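You operate a simulated robot arm through the tools that you are given. There is no shell and no other tool. Be economical: measure what you need, move in short steps, check, and stop when the job is done.

The job below is to be done with a simulated robot arm. You get a single attempt, and the scene is never put back.

## Task
Bench-test the relay at the fast pace and lay it out ready for fitting.
Fine: dial first, switch on for three flashes or more, off before the relay goes on the bench. Set down upright: flasher relay.

Only the result counts: the job must be done as asked and must still hold three seconds after the hand-in. Knocking over, shifting, dropping, spilling or breaking anything else fails it.

## Robot
A 6-joint arm with a two-finger parallel gripper, fixed in place. Base frame: the origin is at the foot of the arm, x ahead of it, y to its left, z up; the work surface is at about z = 3. Lengths are in mm, angles in degrees, forces in N, time in s.
With the tool pointing down near the work surface it reaches from about 160 to 400 mm from the base axis. Its first joint turns from -66.0 to 66.0 degrees. Payload 1.57 kg.
Tool frame: the origin (TCP) lies between the finger pads and is the grasp point; the fingertips stand 30 mm ahead of it; z points along the fingers, y is the line along which they close. The gripper opens to 80 mm. The fingers are 17 mm wide and 12 mm thick; the gripper's body (40 by 82 mm) begins 80 mm behind the TCP.
Orientation is told as [roll, pitch, yaw] about the base's x, y, z axes, in that order, counted from this pose: with the fingers straight down and closing along the base's y, the tool's x points along the base's -x, its y along +y and its z along -z.

## Interface
- The arm moves only by the tool drive_tool. Its argument "targets" is a list of rows, each a list of 3 entries, a list of its own where there are three numbers: the turn, a rotation vector about the base's x, y, z in degrees, then the shift along the base's x, y, z in mm, then the finger opening in mm, from 0 to 80. In form: [[[wx, wy, wz], [tx, ty, tz], claw], ...]. A call has 1 to 12 rows; each row shifts and turns the commanded pose from where the row before left it. A row lasts 0.2 s, in which the tool goes at most 50 mm and 8.6 degrees; a call with a longer step from one row to the next is refused whole, and so is a gripper value outside its range. Where a pose cannot be reached the arm comes as near as it can. A force on the tool above 40 N (or 10 N above the force at the start of the call, whichever is more), or a blocked arm, ends the call early, and 0.2 s more pass. Each finger travels about 153 mm/s and halts on what it meets, pressing with about 24 N; the grip force reading is that of the motor and also rises with nothing between the fingers. The clock runs only during rows and for 0.2 s after the last one: add rows that do not move to give the fingers time. The reply holds the time, the measured pose of the TCP, the force on the tool along the base axes, the opening and the grip force, in the units named above and with some noise, with the torque about the TCP (base axes, N m) and any sound that the robot's microphone picked up.
- Cameras (640 x 400 px; columns grow to the right, rows downward): "scene" is fixed at [64, -343.4, 414.6]; the picture's right is [0.66, -0.75, 0.00], its down [-0.49, -0.43, -0.76] and it looks along [0.57, 0.50, -0.66] (base axes); focal length 220 px, centre (320, 200). "wrist" rides on the gripper at [72, -7, -122] in the tool frame; the picture's right is [0.09, 1.00, 0.00], its down [-0.84, 0.08, -0.54] and it looks along [-0.54, 0.05, 0.84] (tool axes); focal length 238 px, centre (320, 200). There is no depth. A picture from a camera that has moved, and an enlarged one, comes with that camera's place and axes in the base frame and with its lens.
- camera(camera): a new picture of that camera. No time passes.
- zoom(camera, box): a new picture of the part [left, top, right, bottom] of that camera's present view, enlarged. No time passes.
- close_job(): hands the job in; it is judged then, once.

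Work in short steps. Places have to be worked out from the pictures, the camera data and where the tool is seen: move nearer, look again, correct. Check each grasp and each placing, and mend what went wrong. You have 120 turns and 64 pictures in all, those below and enlarged ones among them. Open the gripper and draw the arm clear of the work before you hand the job in, unless the task says otherwise; then end with one line.

The tools are called after "Request:" by a JSON object that holds its "api" and its "payload". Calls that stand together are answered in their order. drive_tool: Moves the arm, as the interface text tells. Its arguments: {"type":"object","properties":{"targets":{"type":"array","items":{"type":"array"}}},"required":["targets"]} The other tools are called the same way: camera (camera) takes a picture; zoom (camera, box) takes an enlarged picture of a part of a camera's view; close_job () hands the job in.

At the start:

```text
time_s: 0.0
tcp_pos: [205.6, -102.9, 270.3]
tool_rot: [0.1, 0.0, 0.0]
ft_force: [0.3, 1.0, -0.1]
wrist_torque: [0.02, -0.04, 0.02]
opening: 79.8
grasp_force: 0.0
```

scene: 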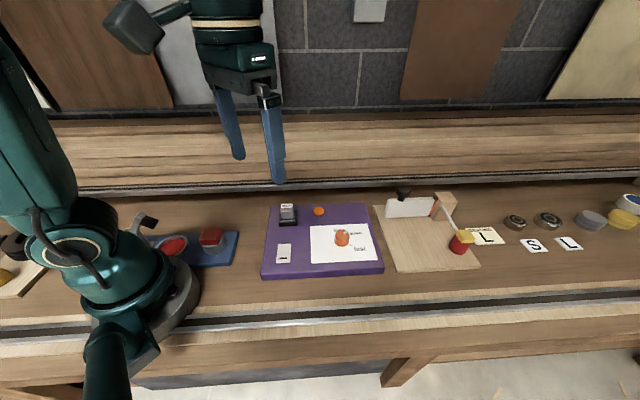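
wrist: 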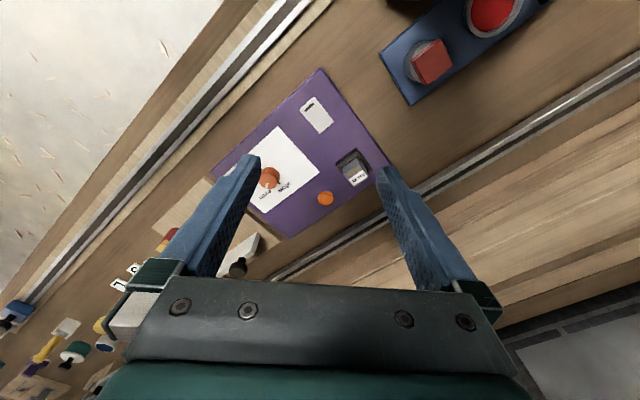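

I'll look closely at the purple board to identify dial, switch, lamp and relay.

Request:
{"api": "zoom", "payload": {"camera": "scene", "box": [250, 190, 400, 284]}}

Request:
{"api": "zoom", "payload": {"camera": "wrist", "box": [200, 60, 400, 240]}}

Request:
{"api": "zoom", "payload": {"camera": "scene", "box": [370, 170, 640, 290]}}

```text
4.26 times, centred on (325, 237) of scene
camera zoom: at [64.0, -343.4, 414.6], right [0.66, -0.75, 0.0], down [-0.49, -0.43, -0.76], along [0.57, 0.5, -0.66], focal length 938 px, centre (299, 43)
```

zoom: 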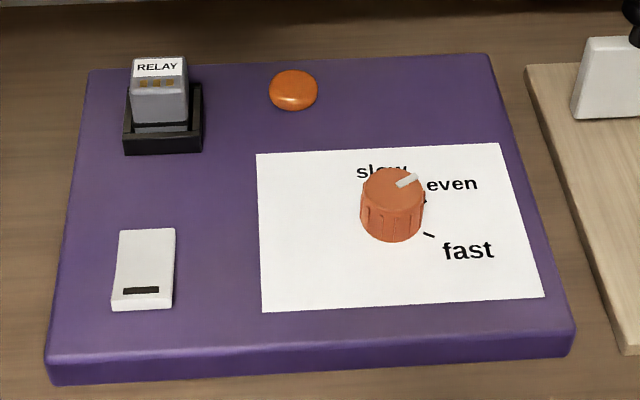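

```text
2.22 times, centred on (300, 150) of wrist
camera zoom: at [134.0, -108.8, 391.7], right [-0.09, 1.0, 0.0], down [0.84, 0.08, 0.54], along [0.54, 0.05, -0.84], focal length 530 px, centre (364, 311)
```

zoom: 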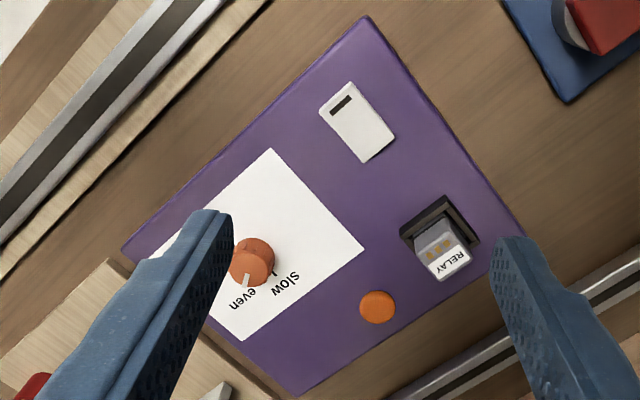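

```text
2.37 times, centred on (505, 230) of scene
camera zoom: at [64.0, -343.4, 414.6], right [0.66, -0.75, 0.0], down [-0.49, -0.43, -0.76], along [0.57, 0.5, -0.66], focal length 522 px, centre (-118, 129)
```

zoom: 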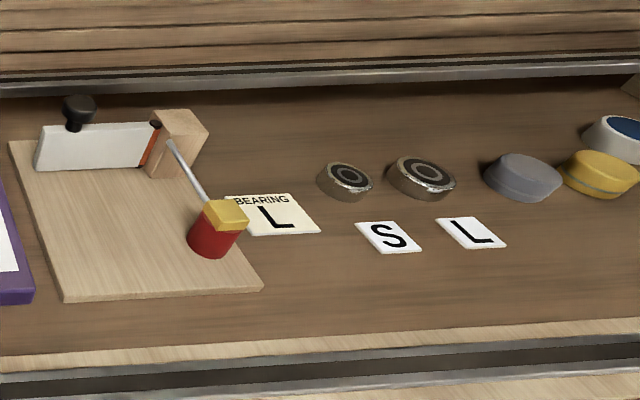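

Board lies rotated about -45°, top at z≈26; knob near (326,-175), top z≈50, currently at about "even". I move in for a closer look.

Request:
{"api": "drive_tool", "payload": {"targets": [[[0, 0, 0], [8, -17, -30], 80], [[0, 0, 0], [8, -17, -30], 80], [[0, 0, 0], [8, -17, -30], 80], [[0, 0, 0], [8, -17, -30], 80]]}}

Request:
{"api": "camera", "payload": {"camera": "wrist"}}

```text
time_s: 1.0
tcp_pos: [238.8, -171.7, 151.8]
tool_rot: [0.0, -0.1, 0.1]
ft_force: [0.1, -0.2, -0.6]
wrist_torque: [-0.01, -0.01, -0.03]
opening: 80.2
grasp_force: 0.1
```

```text
58 pictures are left
camera wrist: at [167.7, -176.9, 273.2], right [-0.09, 1.0, 0.0], down [0.84, 0.08, 0.54], along [0.54, 0.05, -0.84], focal length 238 px, centre (320, 200)
```

wrist: 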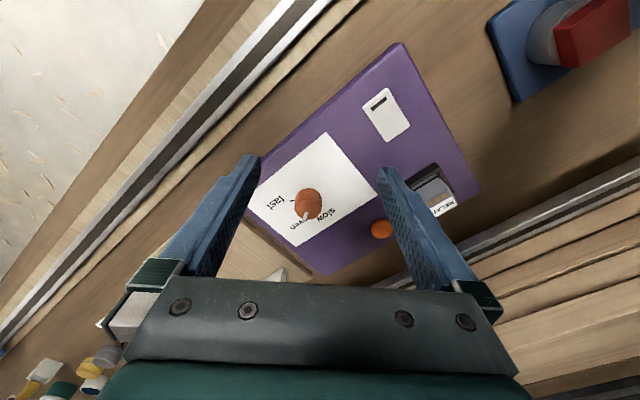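

Request:
{"api": "zoom", "payload": {"camera": "wrist", "box": [240, 140, 380, 260]}}

Request:
{"api": "zoom", "payload": {"camera": "wrist", "box": [340, 60, 500, 250]}}

```text
3.33 times, centred on (310, 200) of wrist
camera zoom: at [167.7, -176.9, 273.2], right [-0.09, 1.0, 0.0], down [0.84, 0.08, 0.54], along [0.54, 0.05, -0.84], focal length 794 px, centre (353, 200)
```

zoom: 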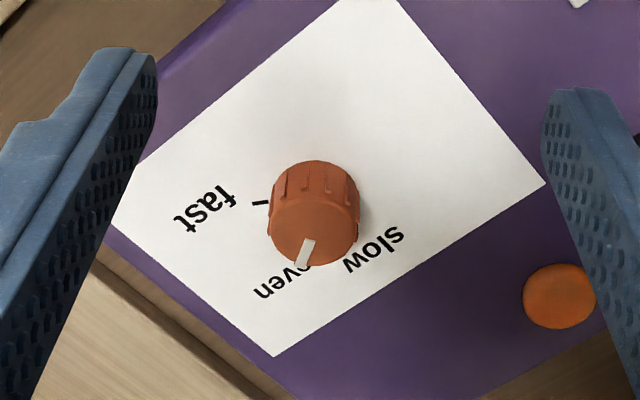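

```text
2.11 times, centred on (420, 155) of wrist
camera zoom: at [167.7, -176.9, 273.2], right [-0.09, 1.0, 0.0], down [0.84, 0.08, 0.54], along [0.54, 0.05, -0.84], focal length 502 px, centre (110, 295)
```

zoom: 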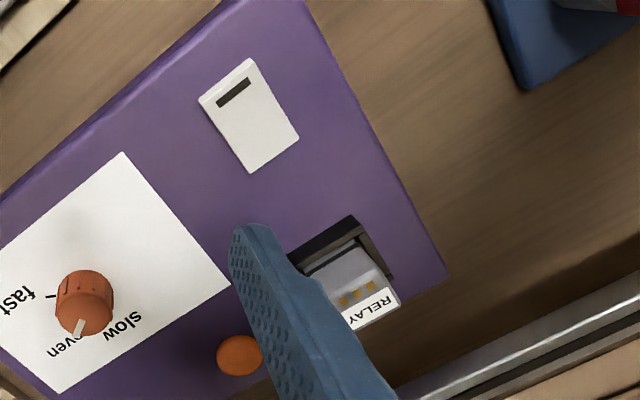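

Knob axis at about (325.5,-175.7); pointer at -15°, "fast" at about -76°, so a -61° turn is needed. I move above the knob first.

Request:
{"api": "drive_tool", "payload": {"targets": [[[0, 0, 0], [29, -1.5, -10], 60], [[0, 0, 0], [29, -1.5, -20], 60], [[0, 0, 0], [29, -1.5, -20], 60], [[0, 0, 0], [0, 0, -10], 60], [[0, 0, 0], [0, 0, 0], 60]]}}

Request:
{"api": "camera", "payload": {"camera": "wrist"}}

Request:
{"api": "camera", "payload": {"camera": "scene"}}

```text
time_s: 2.2
tcp_pos: [322.8, -173.8, 91.3]
tool_rot: [0.0, 0.0, 0.1]
ft_force: [-0.6, 0.2, 0.7]
wrist_torque: [-0.01, -0.03, 0.0]
opening: 60.0
grasp_force: 0.0
```

```text
55 pictures are left
camera wrist: at [252.6, -179.1, 212.8], right [-0.09, 1.0, 0.0], down [0.84, 0.08, 0.54], along [0.54, 0.05, -0.84], focal length 238 px, centre (320, 200)
```

wrist: 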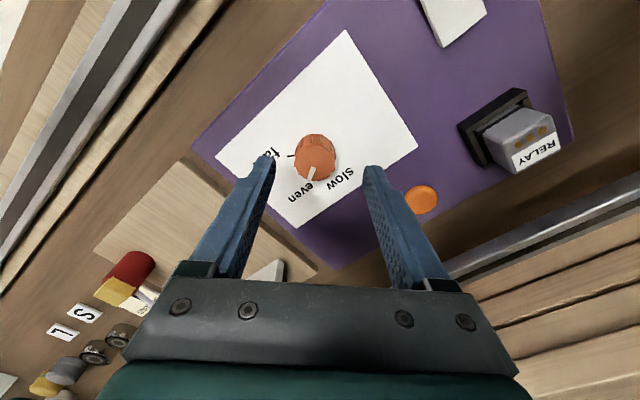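

```text
54 pictures are left
```

scene: 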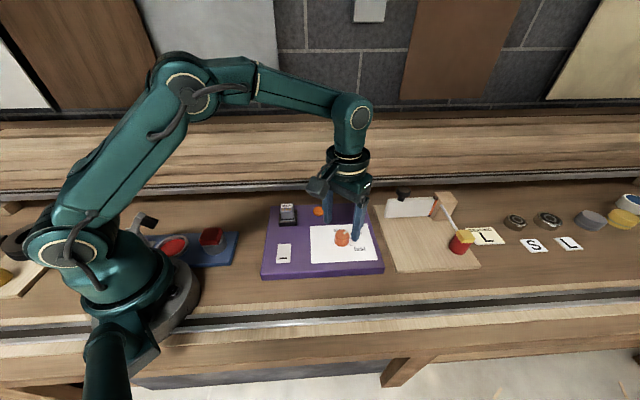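

Knob recalculated at (325,-175.6). I descend in steps and close.

Request:
{"api": "drive_tool", "payload": {"targets": [[[0, 0, 0], [2, -1.8, -15], 60], [[0, 0, 0], [0, 0, -14], 60], [[0, 0, 0], [0, 0, 0], 45], [[0, 0, 0], [0, 0, 0], 36], [[0, 0, 0], [0, 0, 0], 24], [[0, 0, 0], [0, 0, 0], 24]]}}

Request:
{"api": "camera", "payload": {"camera": "wrist"}}

```text
time_s: 3.6
tcp_pos: [328.4, -176.8, 62.2]
tool_rot: [0.0, 0.1, 0.0]
ft_force: [1.4, -3.2, -6.4]
wrist_torque: [-0.08, -0.16, 0.03]
opening: 30.9
grasp_force: 40.3
```

```text
53 pictures are left
camera wrist: at [256.1, -182.8, 183.8], right [-0.09, 1.0, 0.0], down [0.84, 0.08, 0.54], along [0.54, 0.05, -0.84], focal length 238 px, centre (320, 200)
```

wrist: 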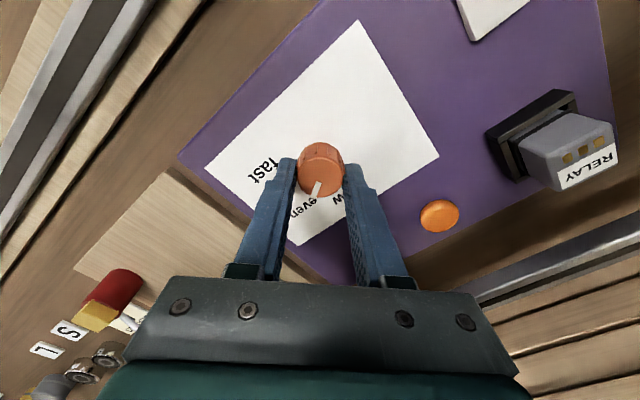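

Gripped at 31 mm with low side forces. Now turning clockwise in steps.

Request:
{"api": "drive_tool", "payload": {"targets": [[[0, 0, -7.6], [0, 0, 0], 24], [[0, 0, -7.6], [0, 0, 0], 24], [[0, 0, -7.6], [0, 0, 0], 24], [[0, 0, -7.6], [0, 0, 0], 24], [[0, 0, 0], [0, 0, 0], 24]]}}

Request:
{"api": "zoom", "payload": {"camera": "wrist", "box": [220, 90, 420, 250]}}

```text
time_s: 4.8
tcp_pos: [326.1, -177.7, 61.9]
tool_rot: [-0.1, -0.2, -30.5]
ft_force: [8.2, -3.1, 14.7]
wrist_torque: [-0.19, -0.45, -0.07]
opening: 30.7
grasp_force: 40.3
```

```text
2.50 times, centred on (320, 170) of wrist
camera zoom: at [261.7, -146.0, 183.6], right [0.43, 0.9, 0.0], down [0.76, -0.36, 0.55], along [0.49, -0.23, -0.84], focal length 596 px, centre (320, 275)
```

zoom: 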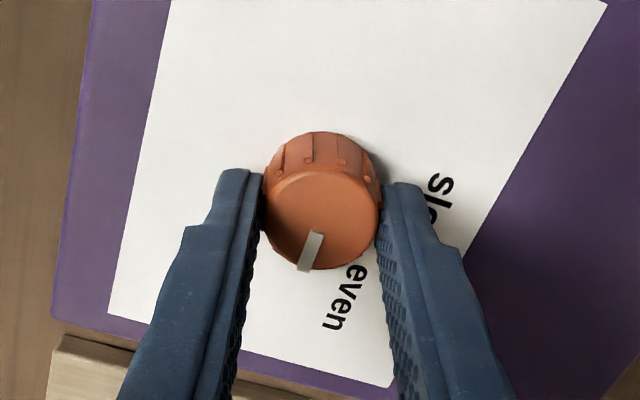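

Knob follows without slip (pointer moved ~30°). Continuing the remaining turn.

Request:
{"api": "drive_tool", "payload": {"targets": [[[0, 0, -7.6], [0, 0, 0], 24], [[0, 0, -7.6], [0, 0, 0], 24], [[0, 0, -7.6], [0, 0, 0], 24], [[0, 0, -7.6], [0, 0, 0], 24], [[0, 0, 0], [0, 0, 0], 24]]}}

Request:
{"api": "zoom", "payload": {"camera": "wrist", "box": [220, 90, 420, 250]}}

```text
time_s: 6.0
tcp_pos: [326.4, -178.6, 63.1]
tool_rot: [0.0, -0.3, -60.9]
ft_force: [6.2, -13.8, 19.5]
wrist_torque: [-0.4, -0.19, -0.03]
opening: 30.3
grasp_force: 40.1
```

```text
2.50 times, centred on (320, 170) of wrist
camera zoom: at [286.0, -117.5, 183.6], right [0.83, 0.56, 0.0], down [0.47, -0.69, 0.54], along [0.31, -0.45, -0.84], focal length 596 px, centre (320, 275)
```

zoom: 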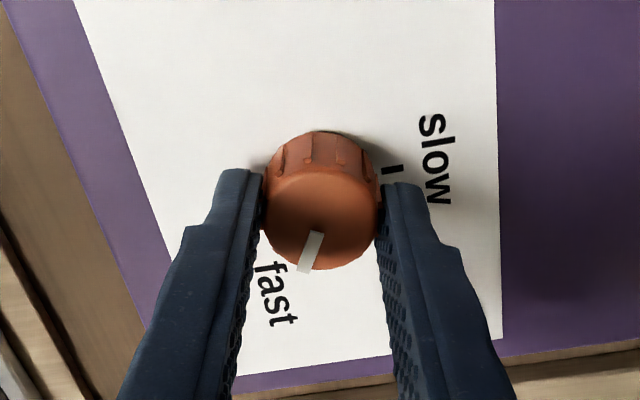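

Pointer is at about -75°, aimed at "fast". I release and rise, then check.

Request:
{"api": "drive_tool", "payload": {"targets": [[[0, 0, 0], [0, 0, 0], 40], [[0, 0, 0], [0, 0, 0], 60], [[0, 0, 0], [0, 0, 20], 60], [[0, 0, 0], [0, 0, 40], 60], [[0, 0, 0], [0, 0, 30], 60]]}}

Request:
{"api": "zoom", "payload": {"camera": "wrist", "box": [220, 60, 420, 220]}}

Request:
{"api": "camera", "payload": {"camera": "wrist"}}

```text
time_s: 7.2
tcp_pos: [326.9, -177.7, 153.8]
tool_rot: [0.0, 0.0, -60.7]
ft_force: [0.0, -0.5, 0.2]
wrist_torque: [0.01, -0.02, 0.02]
opening: 59.8
grasp_force: 0.1
```

```text
2.50 times, centred on (320, 140) of wrist
camera zoom: at [286.8, -117.1, 273.8], right [0.82, 0.57, 0.0], down [0.48, -0.69, 0.54], along [0.31, -0.45, -0.84], focal length 596 px, centre (320, 350)
```

zoom: 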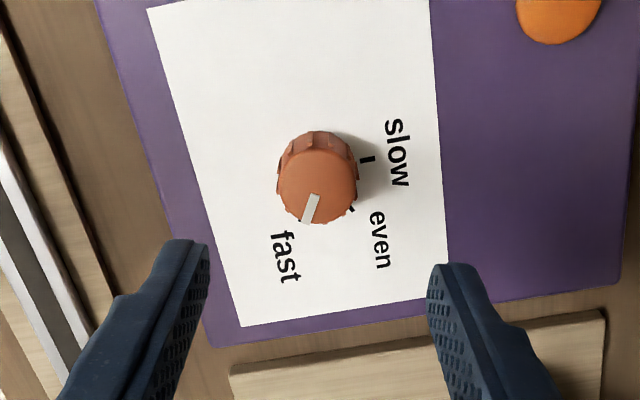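

```text
49 pictures are left
camera wrist: at [286.8, -117.1, 273.8], right [0.82, 0.57, 0.0], down [0.48, -0.69, 0.54], along [0.31, -0.45, -0.84], focal length 238 px, centre (320, 200)
```

wrist: 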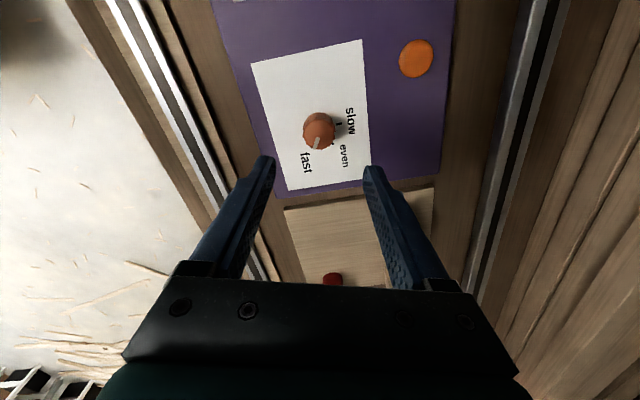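

Dial is on fast. Next I look closely at the rocker switch (~(218,-108), aligned with the board).

Request:
{"api": "drive_tool", "payload": {"targets": [[[0, 0, 5], [-29, 20, 0], 60], [[0, 0, 5], [-29, 20, 0], 60], [[0, 0, 6], [-29, 20, 0], 40], [[0, 0, 0], [-29, 20, -10], 20], [[0, 0, 0], [-27, 20, -14], 0], [[0, 0, 0], [0, 0, 0], 0]]}}

Request:
{"api": "camera", "payload": {"camera": "wrist"}}

Request:
{"api": "zoom", "payload": {"camera": "scene", "box": [260, 195, 330, 275]}}

```text
time_s: 8.6
tcp_pos: [183.0, -75.9, 126.6]
tool_rot: [0.0, 0.1, -44.8]
ft_force: [0.6, 0.4, 0.0]
wrist_torque: [0.01, 0.0, 0.02]
opening: 0.0
grasp_force: 20.7
```

```text
48 pictures are left
camera wrist: at [128.3, -29.8, 248.3], right [0.64, 0.77, 0.0], down [0.65, -0.54, 0.54], along [0.42, -0.35, -0.84], focal length 238 px, centre (320, 200)
```

wrist: 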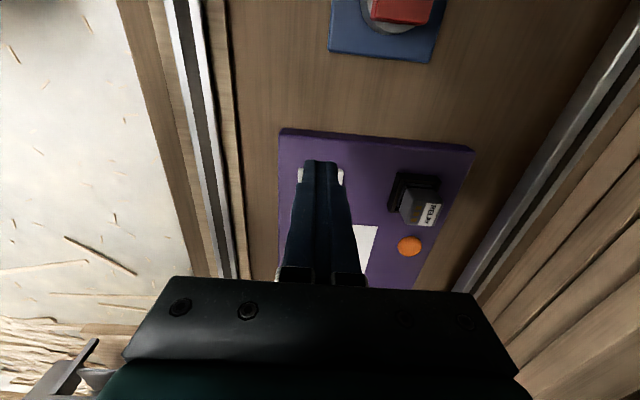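

```text
5.00 times, centred on (295, 235) of scene
camera zoom: at [64.0, -343.4, 414.6], right [0.66, -0.75, 0.0], down [-0.49, -0.43, -0.76], along [0.57, 0.5, -0.66], focal length 1102 px, centre (445, 25)
```

zoom: 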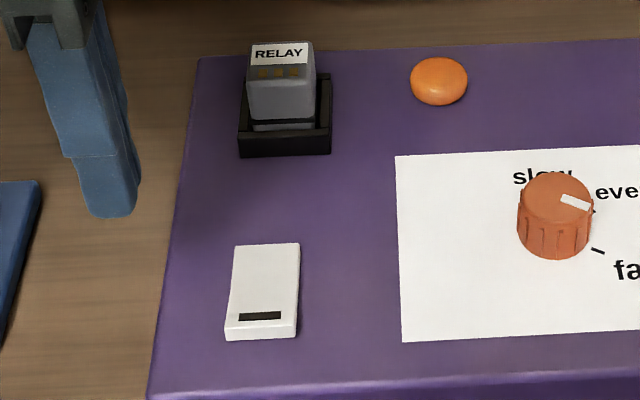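

I zoom further on the rocker to see which end is raised.

Request:
{"api": "zoom", "payload": {"camera": "scene", "box": [270, 236, 300, 270]}}

Request:
{"api": "zoom", "payload": {"camera": "wrist", "box": [270, 120, 490, 270]}}

```text
11.76 times, centred on (285, 253) of scene
camera zoom: at [64.0, -343.4, 414.6], right [0.66, -0.75, 0.0], down [-0.49, -0.43, -0.76], along [0.57, 0.5, -0.66], focal length 2592 px, centre (732, -424)
```

zoom: 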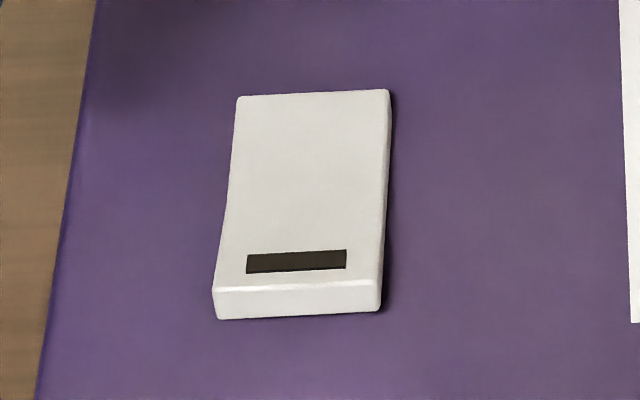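

```text
2.67 times, centred on (380, 195) of wrist
camera zoom: at [128.3, -29.8, 248.3], right [0.64, 0.77, 0.0], down [0.65, -0.54, 0.54], along [0.42, -0.35, -0.84], focal length 636 px, centre (160, 213)
```

zoom: 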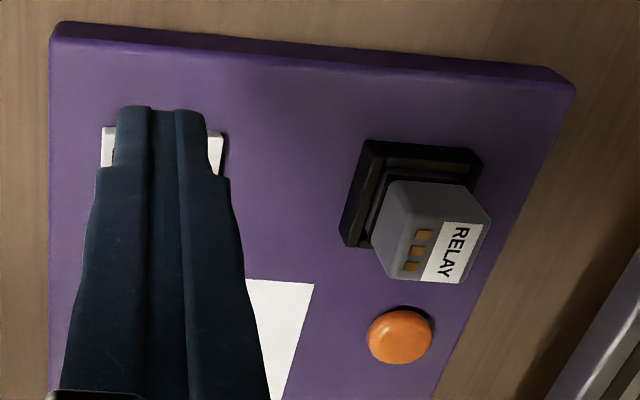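

Triangulating: the marked end sits at z≈40 (raised), the far end ≈30, so pressing the marked end should switch it on. I move closed fingers above the marked end.

Request:
{"api": "drive_tool", "payload": {"targets": [[[0, 0, 0], [11.6, -22, -10], 0], [[0, 0, 0], [11.7, -22, -20], 0], [[0, 0, 0], [0, 0, -14], 0], [[0, 0, 0], [0, 0, 0], 0]]}}

Request:
{"api": "zoom", "payload": {"camera": "scene", "box": [240, 180, 360, 280]}}

```text
time_s: 9.6
tcp_pos: [207.0, -121.5, 82.7]
tool_rot: [0.1, -0.1, -44.9]
ft_force: [0.2, -0.5, 0.6]
wrist_torque: [0.01, 0.01, 0.0]
opening: 0.0
grasp_force: 21.3
```

```text
4.00 times, centred on (300, 230) of scene
camera zoom: at [64.0, -343.4, 414.6], right [0.66, -0.75, 0.0], down [-0.49, -0.43, -0.76], along [0.57, 0.5, -0.66], focal length 881 px, centre (400, 80)
```

zoom: 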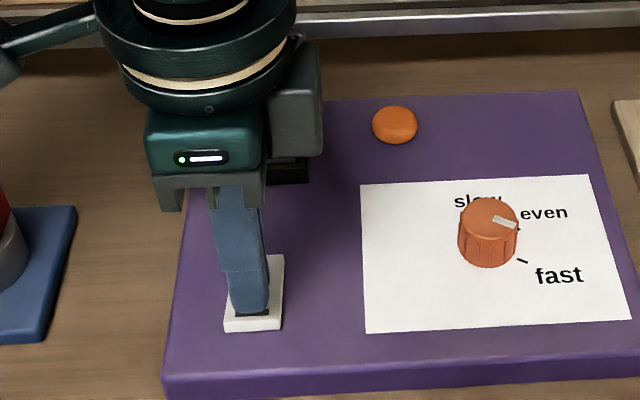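

Aligned over the marked end; lamp is visible and dark. Pressing down gently.

Request:
{"api": "drive_tool", "payload": {"targets": [[[0, 0, 0], [0, 0, -8], 0], [[0, 0, 0], [0, 0, -3], 0], [[0, 0, 0], [0, 0, -3], 0], [[0, 0, 0], [0, 0, -2], 0]]}}

Request:
{"api": "zoom", "payload": {"camera": "scene", "box": [240, 180, 360, 280]}}

```text
time_s: 10.6
tcp_pos: [205.6, -120.9, 67.3]
tool_rot: [-0.1, 0.0, -44.8]
ft_force: [0.3, 0.4, -0.5]
wrist_torque: [0.0, -0.02, 0.03]
opening: 0.0
grasp_force: 21.3
```

```text
4.00 times, centred on (300, 230) of scene
camera zoom: at [64.0, -343.4, 414.6], right [0.66, -0.75, 0.0], down [-0.49, -0.43, -0.76], along [0.57, 0.5, -0.66], focal length 881 px, centre (400, 80)
```

zoom: 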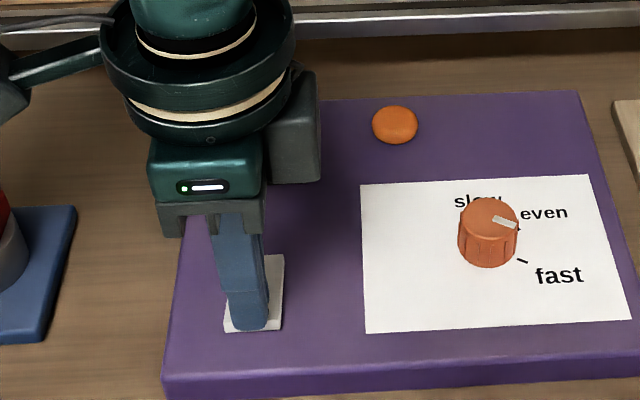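

No contact yet (tip z≈37). Continuing down in small steps.

Request:
{"api": "drive_tool", "payload": {"targets": [[[0, 0, 0], [0, 0, -2], 0], [[0, 0, 0], [0, 0, -2], 0], [[0, 0, 0], [0, 0, -1], 0]]}}

Request:
{"api": "zoom", "payload": {"camera": "scene", "box": [240, 180, 360, 280]}}

```text
time_s: 11.4
tcp_pos: [206.8, -120.8, 62.8]
tool_rot: [0.0, 0.0, -44.9]
ft_force: [-4.8, 2.6, 28.2]
wrist_torque: [0.28, -0.03, 0.07]
opening: 0.2
grasp_force: 21.1
```

```text
4.00 times, centred on (300, 230) of scene
camera zoom: at [63.9, -343.4, 414.6], right [0.66, -0.75, 0.0], down [-0.49, -0.43, -0.76], along [0.57, 0.5, -0.66], focal length 881 px, centre (400, 80)
```

zoom: 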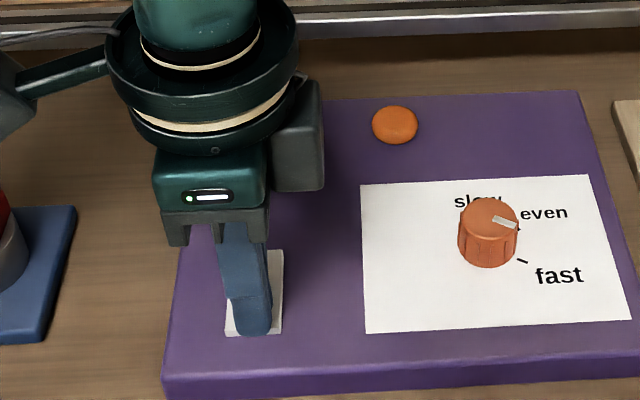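

28 N of contact, lamp dark at this instant. I press 1 mm more and look again.

Request:
{"api": "drive_tool", "payload": {"targets": [[[0, 0, 0], [0, 0, -0.6], 0]]}}

Request:
{"api": "zoom", "payload": {"camera": "scene", "box": [240, 180, 360, 280]}}

```text
time_s: 11.8
tcp_pos: [207.0, -120.5, 63.4]
tool_rot: [0.0, -0.1, -44.8]
ft_force: [-2.3, 1.4, 11.2]
wrist_torque: [0.14, 0.01, 0.07]
opening: 0.0
grasp_force: 21.7
stopped in row 1: the force on the tool passed its limit at 44 N (the readings are from after the stop); the commanded pose is now the measured one
```

```text
4.00 times, centred on (300, 230) of scene
camera zoom: at [64.0, -343.4, 414.6], right [0.66, -0.75, 0.0], down [-0.49, -0.43, -0.76], along [0.57, 0.5, -0.66], focal length 881 px, centre (400, 80)
```

zoom: 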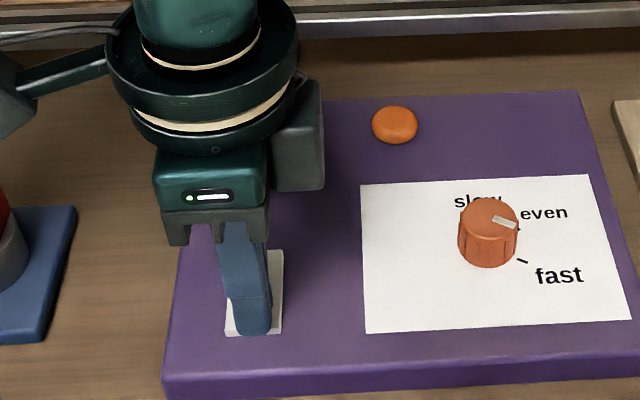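

The marked end is solid, with no click or light: it's apparently the end already down. I lift off and move to look at the rocker and lamp.

Request:
{"api": "drive_tool", "payload": {"targets": [[[0, 0, 0], [0, 0, 20], 0], [[0, 0, 0], [13, 13, 0], 0], [[0, 0, 0], [12.4, 13, 0], 0], [[0, 0, 0], [0, 0, 0], 0]]}}

Request:
{"api": "zoom", "payload": {"camera": "scene", "box": [240, 180, 360, 280]}}

```text
time_s: 12.8
tcp_pos: [230.9, -94.1, 81.4]
tool_rot: [0.0, 0.0, -44.7]
ft_force: [0.0, -0.8, 0.2]
wrist_torque: [0.0, 0.0, 0.01]
opening: 0.0
grasp_force: 21.6
```

```text
4.00 times, centred on (300, 230) of scene
camera zoom: at [64.0, -343.4, 414.6], right [0.66, -0.75, 0.0], down [-0.49, -0.43, -0.76], along [0.57, 0.5, -0.66], focal length 881 px, centre (400, 80)
```

zoom: 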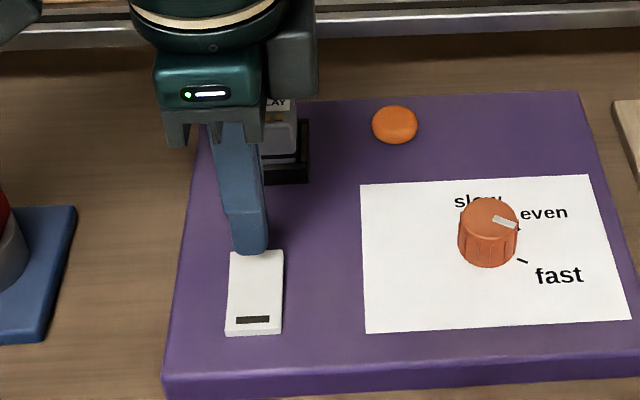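

Lamp still dark; the tip is over the far end. I press there gently.

Request:
{"api": "drive_tool", "payload": {"targets": [[[0, 0, 0], [0, 0, -9], 0], [[0, 0, 0], [0, 0, -2], 0], [[0, 0, 0], [0, 0, -2], 0], [[0, 0, 0], [0, 0, -2], 0], [[0, 0, 0], [0, 0, -2], 0]]}}

Request:
{"api": "zoom", "payload": {"camera": "scene", "box": [240, 180, 360, 280]}}

```text
time_s: 13.9
tcp_pos: [231.3, -94.9, 64.9]
tool_rot: [0.0, -0.1, -44.9]
ft_force: [0.2, -0.6, 0.7]
wrist_torque: [-0.02, -0.02, 0.03]
opening: 0.0
grasp_force: 21.4
```

```text
4.00 times, centred on (300, 230) of scene
camera zoom: at [64.0, -343.4, 414.6], right [0.66, -0.75, 0.0], down [-0.49, -0.43, -0.76], along [0.57, 0.5, -0.66], focal length 881 px, centre (400, 80)
```

zoom: 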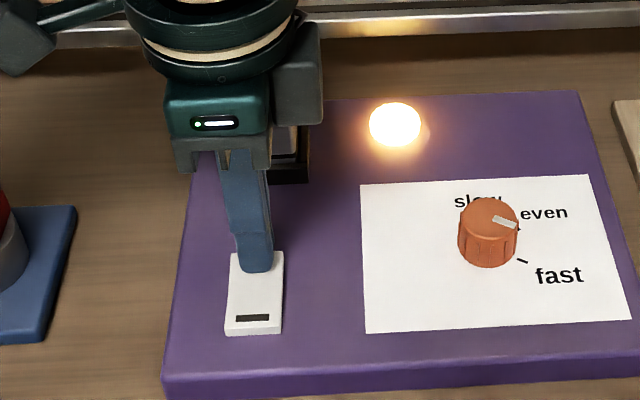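

The lamp is lit now. I lift slightly and observe the flashing.

Request:
{"api": "drive_tool", "payload": {"targets": [[[0, 0, 0], [0, 0, 10], 0]]}}

Request:
{"api": "zoom", "payload": {"camera": "scene", "box": [240, 180, 360, 280]}}

```text
time_s: 14.3
tcp_pos: [231.4, -95.2, 76.4]
tool_rot: [-0.1, 0.0, -44.8]
ft_force: [-0.1, 0.0, 0.8]
wrist_torque: [-0.01, 0.02, 0.01]
opening: 0.0
grasp_force: 21.4
```

```text
4.00 times, centred on (300, 230) of scene
camera zoom: at [64.0, -343.4, 414.6], right [0.66, -0.75, 0.0], down [-0.49, -0.43, -0.76], along [0.57, 0.5, -0.66], focal length 881 px, centre (400, 80)
```

zoom: 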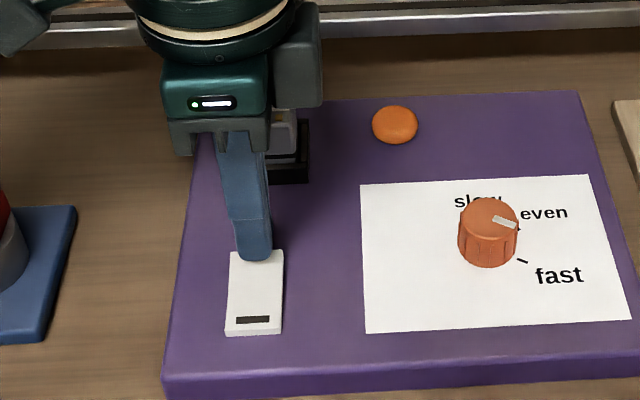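

Dark again; sampling more to see whether it flashes on its own.

Request:
{"api": "drive_tool", "payload": {"targets": [[[0, 0, 0], [0, 0, 0], 0]]}}

Request:
{"api": "zoom", "payload": {"camera": "scene", "box": [240, 180, 360, 280]}}

```text
time_s: 14.8
tcp_pos: [232.1, -94.3, 76.3]
tool_rot: [0.0, -0.1, -44.8]
ft_force: [-0.2, -0.1, -0.9]
wrist_torque: [-0.01, -0.01, 0.0]
opening: 0.1
grasp_force: 21.6
```

```text
4.00 times, centred on (300, 230) of scene
camera zoom: at [64.0, -343.4, 414.6], right [0.66, -0.75, 0.0], down [-0.49, -0.43, -0.76], along [0.57, 0.5, -0.66], focal length 881 px, centre (400, 80)
```

zoom: 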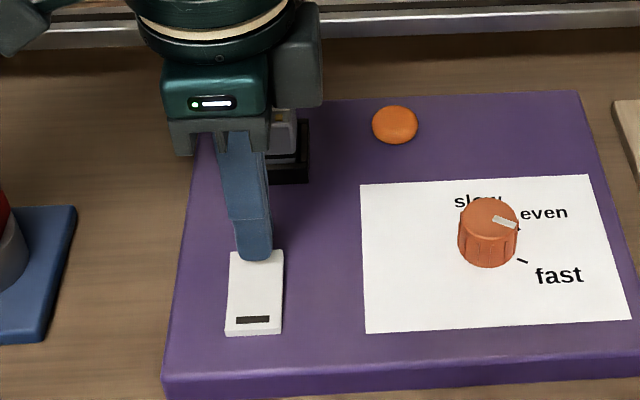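

Request:
{"api": "drive_tool", "payload": {"targets": [[[0, 0, 0], [0, 0, 0], 0], [[0, 0, 0], [0, 0, 0], 0]]}}

Request:
{"api": "zoom", "payload": {"camera": "scene", "box": [240, 180, 360, 280]}}

```text
time_s: 15.3
tcp_pos: [232.2, -95.5, 75.6]
tool_rot: [-0.1, 0.0, -44.7]
ft_force: [0.1, 0.0, 0.1]
wrist_torque: [0.01, 0.0, 0.02]
opening: 0.1
grasp_force: 21.3
```

```text
4.00 times, centred on (300, 230) of scene
camera zoom: at [64.0, -343.4, 414.6], right [0.66, -0.75, 0.0], down [-0.49, -0.43, -0.76], along [0.57, 0.5, -0.66], focal length 881 px, centre (400, 80)
```

zoom: 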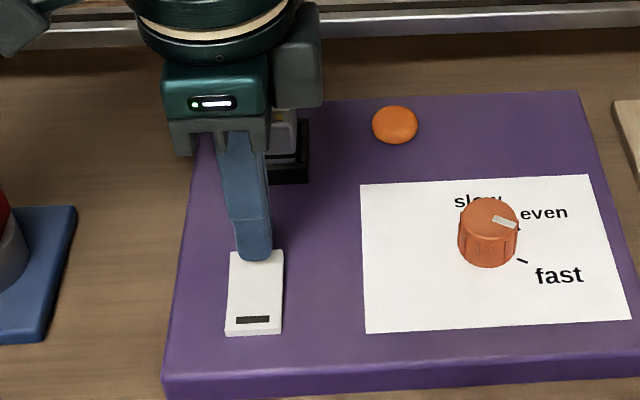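

I compare the rocker's tilt with the initial close-up.

Request:
{"api": "zoom", "payload": {"camera": "scene", "box": [270, 236, 300, 270]}}

Request:
{"api": "zoom", "payload": {"camera": "scene", "box": [305, 200, 335, 222]}}

```text
11.76 times, centred on (285, 253) of scene
camera zoom: at [64.0, -343.4, 414.6], right [0.66, -0.75, 0.0], down [-0.49, -0.43, -0.76], along [0.57, 0.5, -0.66], focal length 2592 px, centre (732, -424)
```

zoom: 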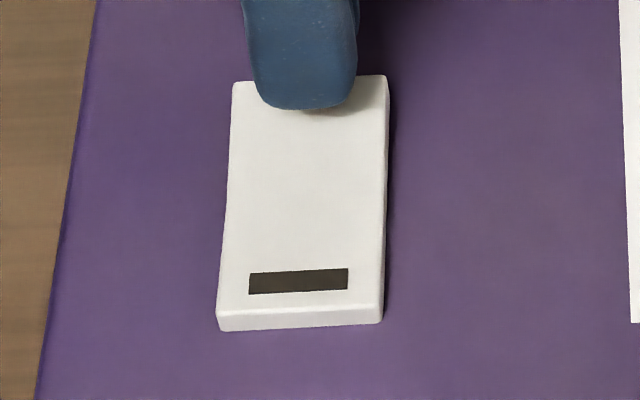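

```text
16.00 times, centred on (320, 211) of scene
camera zoom: at [64.0, -343.4, 414.6], right [0.66, -0.75, 0.0], down [-0.49, -0.43, -0.76], along [0.57, 0.5, -0.66], focal length 3525 px, centre (320, 24)
```

zoom: 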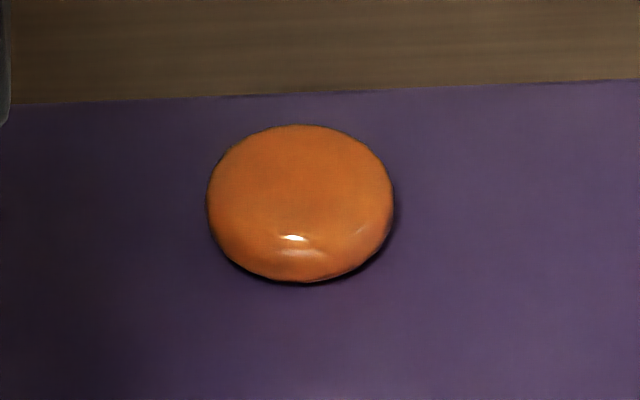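

The rocker did tip: the marked end is down since the first press, so the switch is ON and the lamp flashes. I lift a bit more and sample the pace.

Request:
{"api": "drive_tool", "payload": {"targets": [[[0, 0, 0], [0, 0, 10], 0]]}}

Request:
{"api": "zoom", "payload": {"camera": "scene", "box": [240, 180, 360, 280]}}

```text
time_s: 15.8
tcp_pos: [233.1, -94.6, 85.4]
tool_rot: [0.0, 0.0, -44.8]
ft_force: [-0.4, 0.8, 1.0]
wrist_torque: [0.03, 0.01, -0.02]
opening: 0.0
grasp_force: 21.0
```

```text
4.00 times, centred on (300, 230) of scene
camera zoom: at [64.0, -343.4, 414.6], right [0.66, -0.75, 0.0], down [-0.49, -0.43, -0.76], along [0.57, 0.5, -0.66], focal length 881 px, centre (400, 80)
```

zoom: 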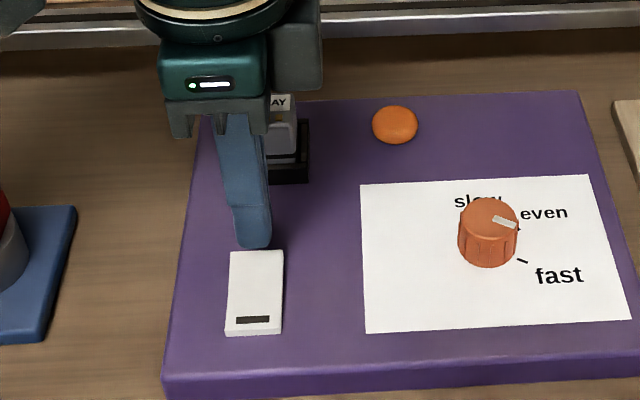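

Request:
{"api": "drive_tool", "payload": {"targets": [[[0, 0, 0], [0, 0, 0], 0]]}}

Request:
{"api": "zoom", "payload": {"camera": "scene", "box": [240, 180, 360, 280]}}

```text
time_s: 16.1
tcp_pos: [232.7, -94.8, 85.5]
tool_rot: [0.0, -0.1, -44.8]
ft_force: [-0.9, 0.3, 0.4]
wrist_torque: [0.01, 0.0, -0.02]
opening: 0.0
grasp_force: 21.3
```

```text
4.00 times, centred on (300, 230) of scene
camera zoom: at [64.0, -343.4, 414.6], right [0.66, -0.75, 0.0], down [-0.49, -0.43, -0.76], along [0.57, 0.5, -0.66], focal length 881 px, centre (400, 80)
```

zoom: 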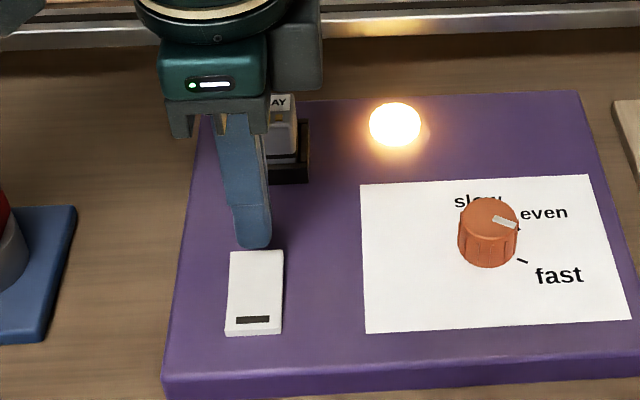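

Request:
{"api": "drive_tool", "payload": {"targets": [[[0, 0, 0], [0, 0, 0], 0]]}}

Request:
{"api": "zoom", "payload": {"camera": "scene", "box": [240, 180, 360, 280]}}

```text
time_s: 16.6
tcp_pos: [233.0, -94.7, 85.3]
tool_rot: [0.0, 0.0, -44.8]
ft_force: [0.0, -0.1, -0.2]
wrist_torque: [0.02, -0.01, 0.02]
opening: 0.0
grasp_force: 21.8
```

```text
4.00 times, centred on (300, 230) of scene
camera zoom: at [64.0, -343.4, 414.6], right [0.66, -0.75, 0.0], down [-0.49, -0.43, -0.76], along [0.57, 0.5, -0.66], focal length 881 px, centre (400, 80)
```

zoom: 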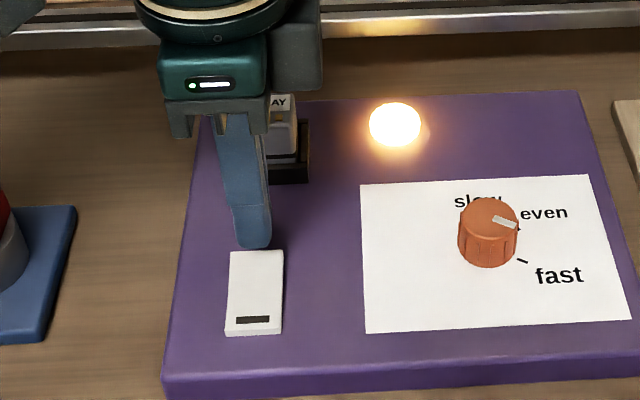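

Samples fit ~0.5 s flashing (fast); well over three flashes have passed. Now I press the far end down to switch off.

Request:
{"api": "drive_tool", "payload": {"targets": [[[0, 0, 0], [-1, -0.5, -12], 0], [[0, 0, 0], [-1, 0, -8], 0], [[0, 0, 0], [0, 0, -2], 0], [[0, 0, 0], [0, 0, -1], 0], [[0, 0, 0], [0, 0, -1], 0], [[0, 0, 0], [0, 0, -1], 0]]}}

```text
time_s: 17.7
tcp_pos: [230.4, -95.5, 63.5]
tool_rot: [0.0, -0.1, -44.7]
ft_force: [-1.7, 2.7, 9.5]
wrist_torque: [0.01, 0.14, -0.02]
opening: 0.0
grasp_force: 21.4
stopped in row 5: the force on the tool passed its limit at 50 N (the readings are from after the stop); the commanded pose is now the measured one
```

Contact reached with 50 N; I lift and check the rocker and lamp.

Request:
{"api": "drive_tool", "payload": {"targets": [[[0, 0, 0], [0, 0, 22], 0], [[0, 0, 0], [-10, -10, 30], 0]]}}

Request:
{"api": "zoom", "payload": {"camera": "scene", "box": [270, 236, 300, 270]}}

Request:
{"api": "zoom", "payload": {"camera": "scene", "box": [240, 180, 360, 280]}}

```text
time_s: 18.3
tcp_pos: [221.1, -104.8, 115.6]
tool_rot: [0.0, 0.0, -44.7]
ft_force: [0.5, -0.2, -0.1]
wrist_torque: [-0.01, 0.0, 0.0]
opening: 0.1
grasp_force: 21.8
```

```text
11.76 times, centred on (285, 253) of scene
camera zoom: at [64.0, -343.4, 414.6], right [0.66, -0.75, 0.0], down [-0.49, -0.43, -0.76], along [0.57, 0.5, -0.66], focal length 2592 px, centre (732, -424)
```

zoom: 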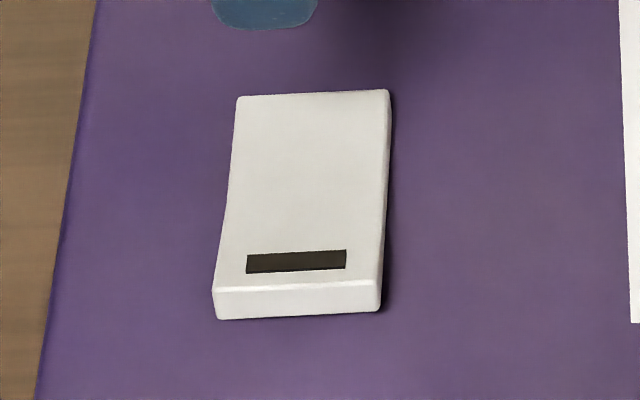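

```text
4.00 times, centred on (300, 230) of scene
camera zoom: at [64.0, -343.4, 414.6], right [0.66, -0.75, 0.0], down [-0.49, -0.43, -0.76], along [0.57, 0.5, -0.66], focal length 881 px, centre (400, 80)
```

zoom: 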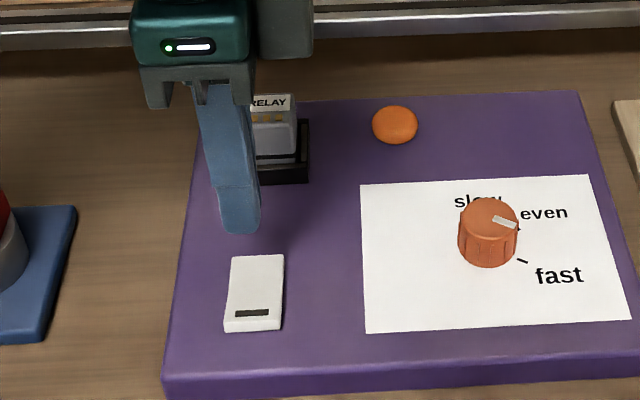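

Rocker is back to its initial tilt, lamp dark: OFF. Relay top centre is triangulated at (297,-37,63); I move for a closer look with open fingers.

Request:
{"api": "drive_tool", "payload": {"targets": [[[0, 0, 0], [8, 35, 14], 30], [[0, 0, 0], [11, 35, 0], 60], [[0, 0, 0], [11, 36, 0], 60], [[0, 0, 0], [0, 0, 0], 60]]}}

Request:
{"api": "camera", "payload": {"camera": "wrist"}}

Request:
{"api": "zoom", "payload": {"camera": "wrist", "box": [230, 110, 410, 240]}}

```text
time_s: 19.3
tcp_pos: [249.9, 4.2, 127.9]
tool_rot: [0.0, -0.1, -44.8]
ft_force: [-0.2, 0.4, 0.2]
wrist_torque: [-0.03, -0.02, 0.01]
opening: 59.9
grasp_force: 0.1
```

```text
28 pictures are left
camera wrist: at [195.4, 50.3, 248.4], right [0.64, 0.77, 0.0], down [0.65, -0.53, 0.54], along [0.42, -0.35, -0.84], focal length 238 px, centre (320, 200)
```

wrist: 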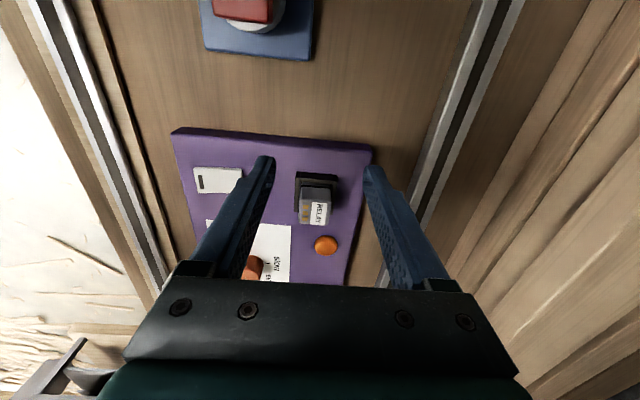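

```text
3.08 times, centred on (320, 175) of wrist
camera zoom: at [195.4, 50.3, 248.4], right [0.64, 0.77, 0.0], down [0.65, -0.53, 0.54], along [0.42, -0.35, -0.84], focal length 733 px, centre (320, 277)
```

zoom: 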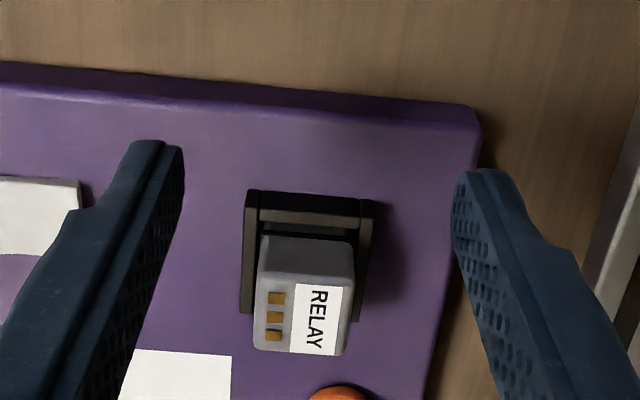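

Relay top centre refined to (296,-39), edges aligned with the tool. I move above it and descend partway.

Request:
{"api": "drive_tool", "payload": {"targets": [[[0, 0, 0], [23, -21.6, 0], 60], [[0, 0, 0], [23.1, -21.6, 0], 60], [[0, 0, 0], [0, 0, -25], 60], [[0, 0, 0], [0, 0, 0], 60]]}}

Request:
{"api": "camera", "payload": {"camera": "wrist"}}

Request:
{"api": "zoom", "payload": {"camera": "scene", "box": [230, 150, 350, 250]}}

```text
time_s: 20.3
tcp_pos: [295.8, -42.2, 102.2]
tool_rot: [0.0, -0.1, -44.6]
ft_force: [-0.3, 0.1, -0.1]
wrist_torque: [0.0, 0.03, -0.01]
opening: 59.9
grasp_force: 0.0
```

```text
26 pictures are left
camera wrist: at [240.6, 4.0, 222.8], right [0.64, 0.77, 0.0], down [0.65, -0.53, 0.54], along [0.42, -0.35, -0.84], focal length 238 px, centre (320, 200)
```

wrist: 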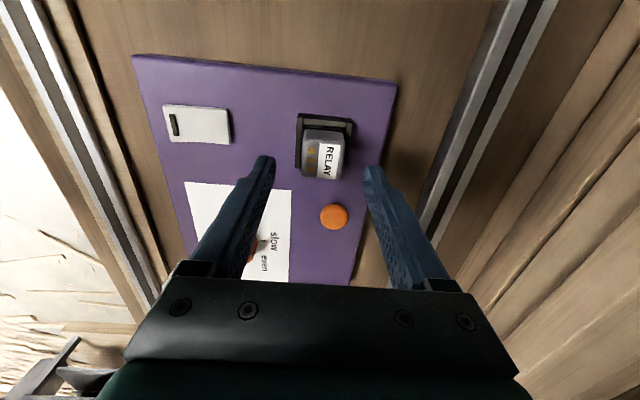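

```text
4.00 times, centred on (290, 200) of scene
camera zoom: at [64.0, -343.4, 414.6], right [0.66, -0.75, 0.0], down [-0.49, -0.43, -0.76], along [0.57, 0.5, -0.66], focal length 881 px, centre (440, 200)
```

zoom: 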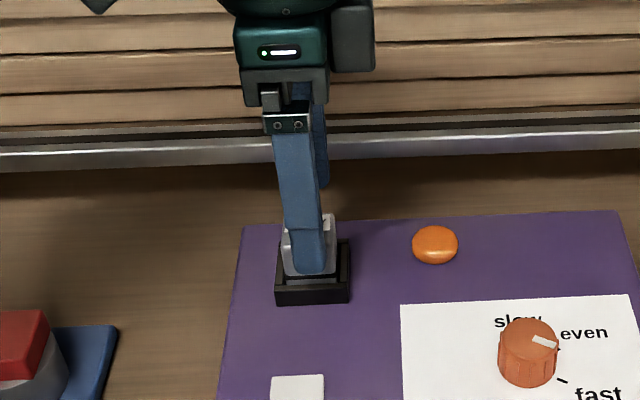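

Small lateral correction (+2 in y), then I descend to z≈72 and close.

Request:
{"api": "drive_tool", "payload": {"targets": [[[0, 0, 0], [-0.3, 2.2, -15], 60], [[0, 0, 0], [0, 0, -10], 60], [[0, 0, 0], [0, 0, -5], 60], [[0, 0, 0], [0, 0, 0], 44], [[0, 0, 0], [0, 0, 0], 34], [[0, 0, 0], [0, 0, 0], 20], [[0, 0, 0], [0, 0, 0], 20]]}}

Request:
{"api": "zoom", "payload": {"camera": "scene", "box": [250, 180, 340, 250]}}

Request:
{"api": "zoom", "payload": {"camera": "wrist", "box": [230, 70, 430, 230]}}

```text
time_s: 21.9
tcp_pos: [295.9, -39.8, 72.5]
tool_rot: [-0.1, -0.2, -44.8]
ft_force: [-0.2, -0.3, -0.7]
wrist_torque: [-0.01, 0.01, 0.02]
opening: 29.1
grasp_force: 24.1
```

```text
5.71 times, centred on (295, 215) of scene
camera zoom: at [64.0, -343.4, 414.6], right [0.66, -0.75, 0.0], down [-0.49, -0.43, -0.76], along [0.57, 0.5, -0.66], focal length 1259 px, centre (463, 114)
```

zoom: 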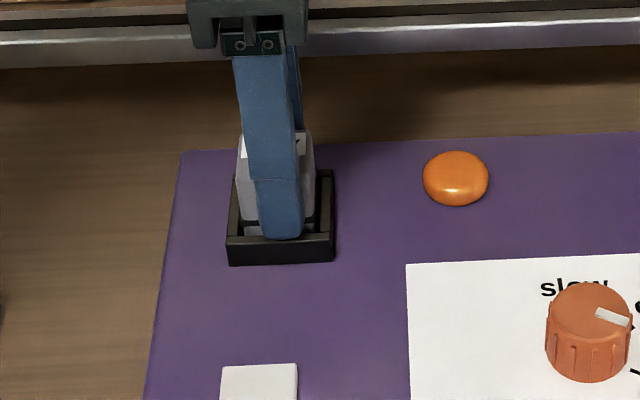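

```text
2.50 times, centred on (330, 150) of wrist
camera zoom: at [241.3, 6.8, 193.6], right [0.64, 0.77, 0.0], down [0.65, -0.53, 0.54], along [0.42, -0.35, -0.84], focal length 596 px, centre (295, 325)
```

zoom: 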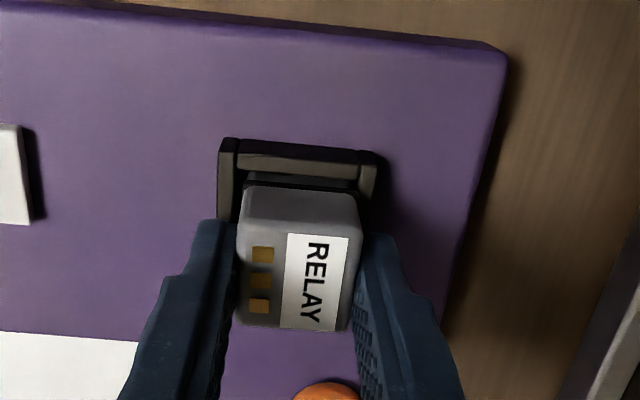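

Held at 29 mm, well centred. I lift straight up.

Request:
{"api": "drive_tool", "payload": {"targets": [[[0, 0, 0], [0, 0, 3], 20], [[0, 0, 0], [0, 0, 4], 20], [[0, 0, 0], [0, 0, 6], 20], [[0, 0, 0], [0, 0, 10], 20], [[0, 0, 0], [0, 0, 20], 20], [[0, 0, 0], [0, 0, 20], 20]]}}

Request:
{"api": "camera", "payload": {"camera": "scene"}}

Request:
{"api": "zoom", "payload": {"camera": "scene", "box": [250, 160, 340, 230]}}

```text
time_s: 23.3
tcp_pos: [297.2, -39.0, 135.3]
tool_rot: [0.1, -0.2, -44.8]
ft_force: [0.3, 0.2, -0.8]
wrist_torque: [-0.02, 0.01, 0.01]
opening: 29.0
grasp_force: 23.6
```

```text
22 pictures are left
```

scene: 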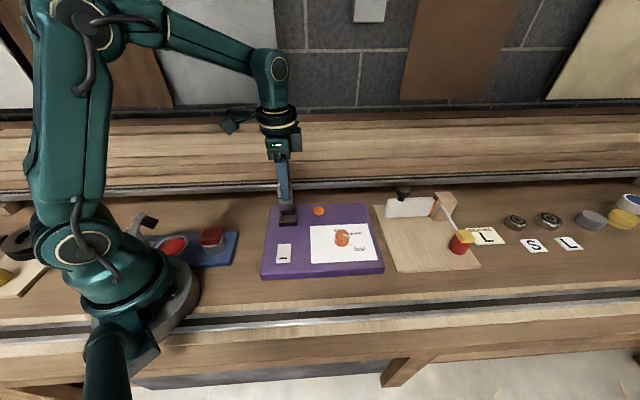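

```text
5.71 times, centred on (295, 195) of scene
camera zoom: at [64.0, -343.4, 414.6], right [0.66, -0.75, 0.0], down [-0.49, -0.43, -0.76], along [0.57, 0.5, -0.66], focal length 1259 px, centre (463, 229)
```

zoom: 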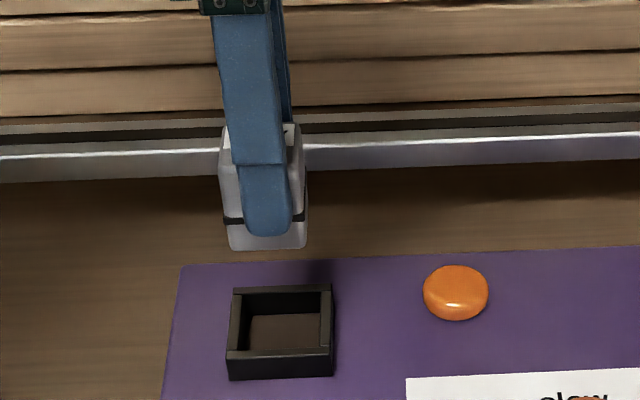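

Relay is out, upright. I carry it to clear bench left of the board at about (247,56) and look.

Request:
{"api": "drive_tool", "payload": {"targets": [[[0, 0, 0], [-12, 24, 0], 20], [[0, 0, 0], [-12.5, 24, 0], 20], [[0, 0, 0], [-12.5, 24, 0], 20], [[0, 0, 0], [-12.5, 23.5, 0], 20], [[0, 0, 0], [0, 0, -30], 20], [[0, 0, 0], [0, 0, -30], 20], [[0, 0, 0], [0, 0, 0], 20]]}}

Request:
{"api": "zoom", "payload": {"camera": "scene", "box": [200, 150, 320, 250]}}

Request:
{"api": "camera", "payload": {"camera": "wrist"}}

```text
time_s: 24.9
tcp_pos: [246.2, 55.9, 74.0]
tool_rot: [0.0, -0.1, -44.8]
ft_force: [0.7, -0.6, -0.2]
wrist_torque: [0.0, 0.01, 0.0]
opening: 29.1
grasp_force: 23.4
```

```text
4.00 times, centred on (260, 200) of scene
camera zoom: at [64.0, -343.4, 414.6], right [0.66, -0.75, 0.0], down [-0.49, -0.43, -0.76], along [0.57, 0.5, -0.66], focal length 881 px, centre (560, 200)
```

zoom: 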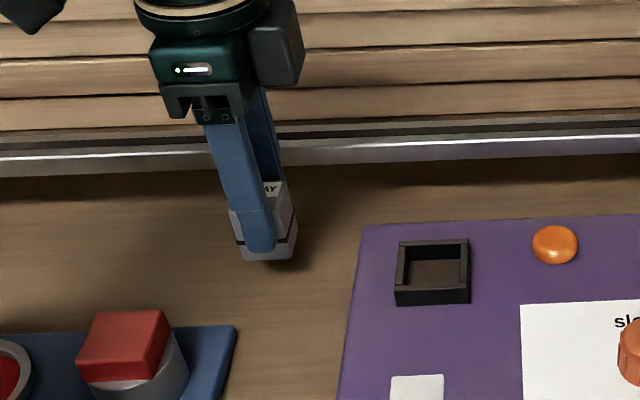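

```text
19 pictures are left
camera wrist: at [191.2, 102.6, 196.0], right [0.64, 0.77, 0.0], down [0.65, -0.53, 0.54], along [0.42, -0.35, -0.84], focal length 238 px, centre (320, 200)
```

wrist: 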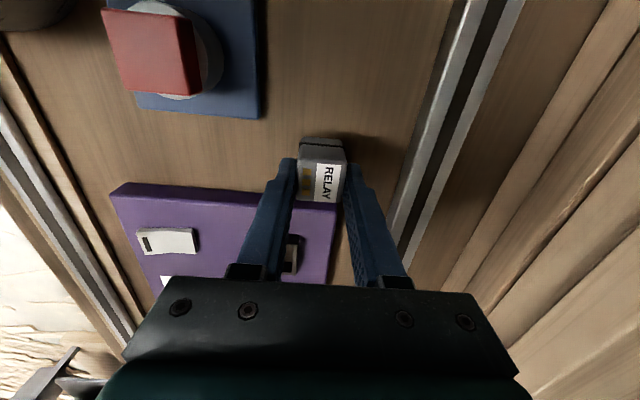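

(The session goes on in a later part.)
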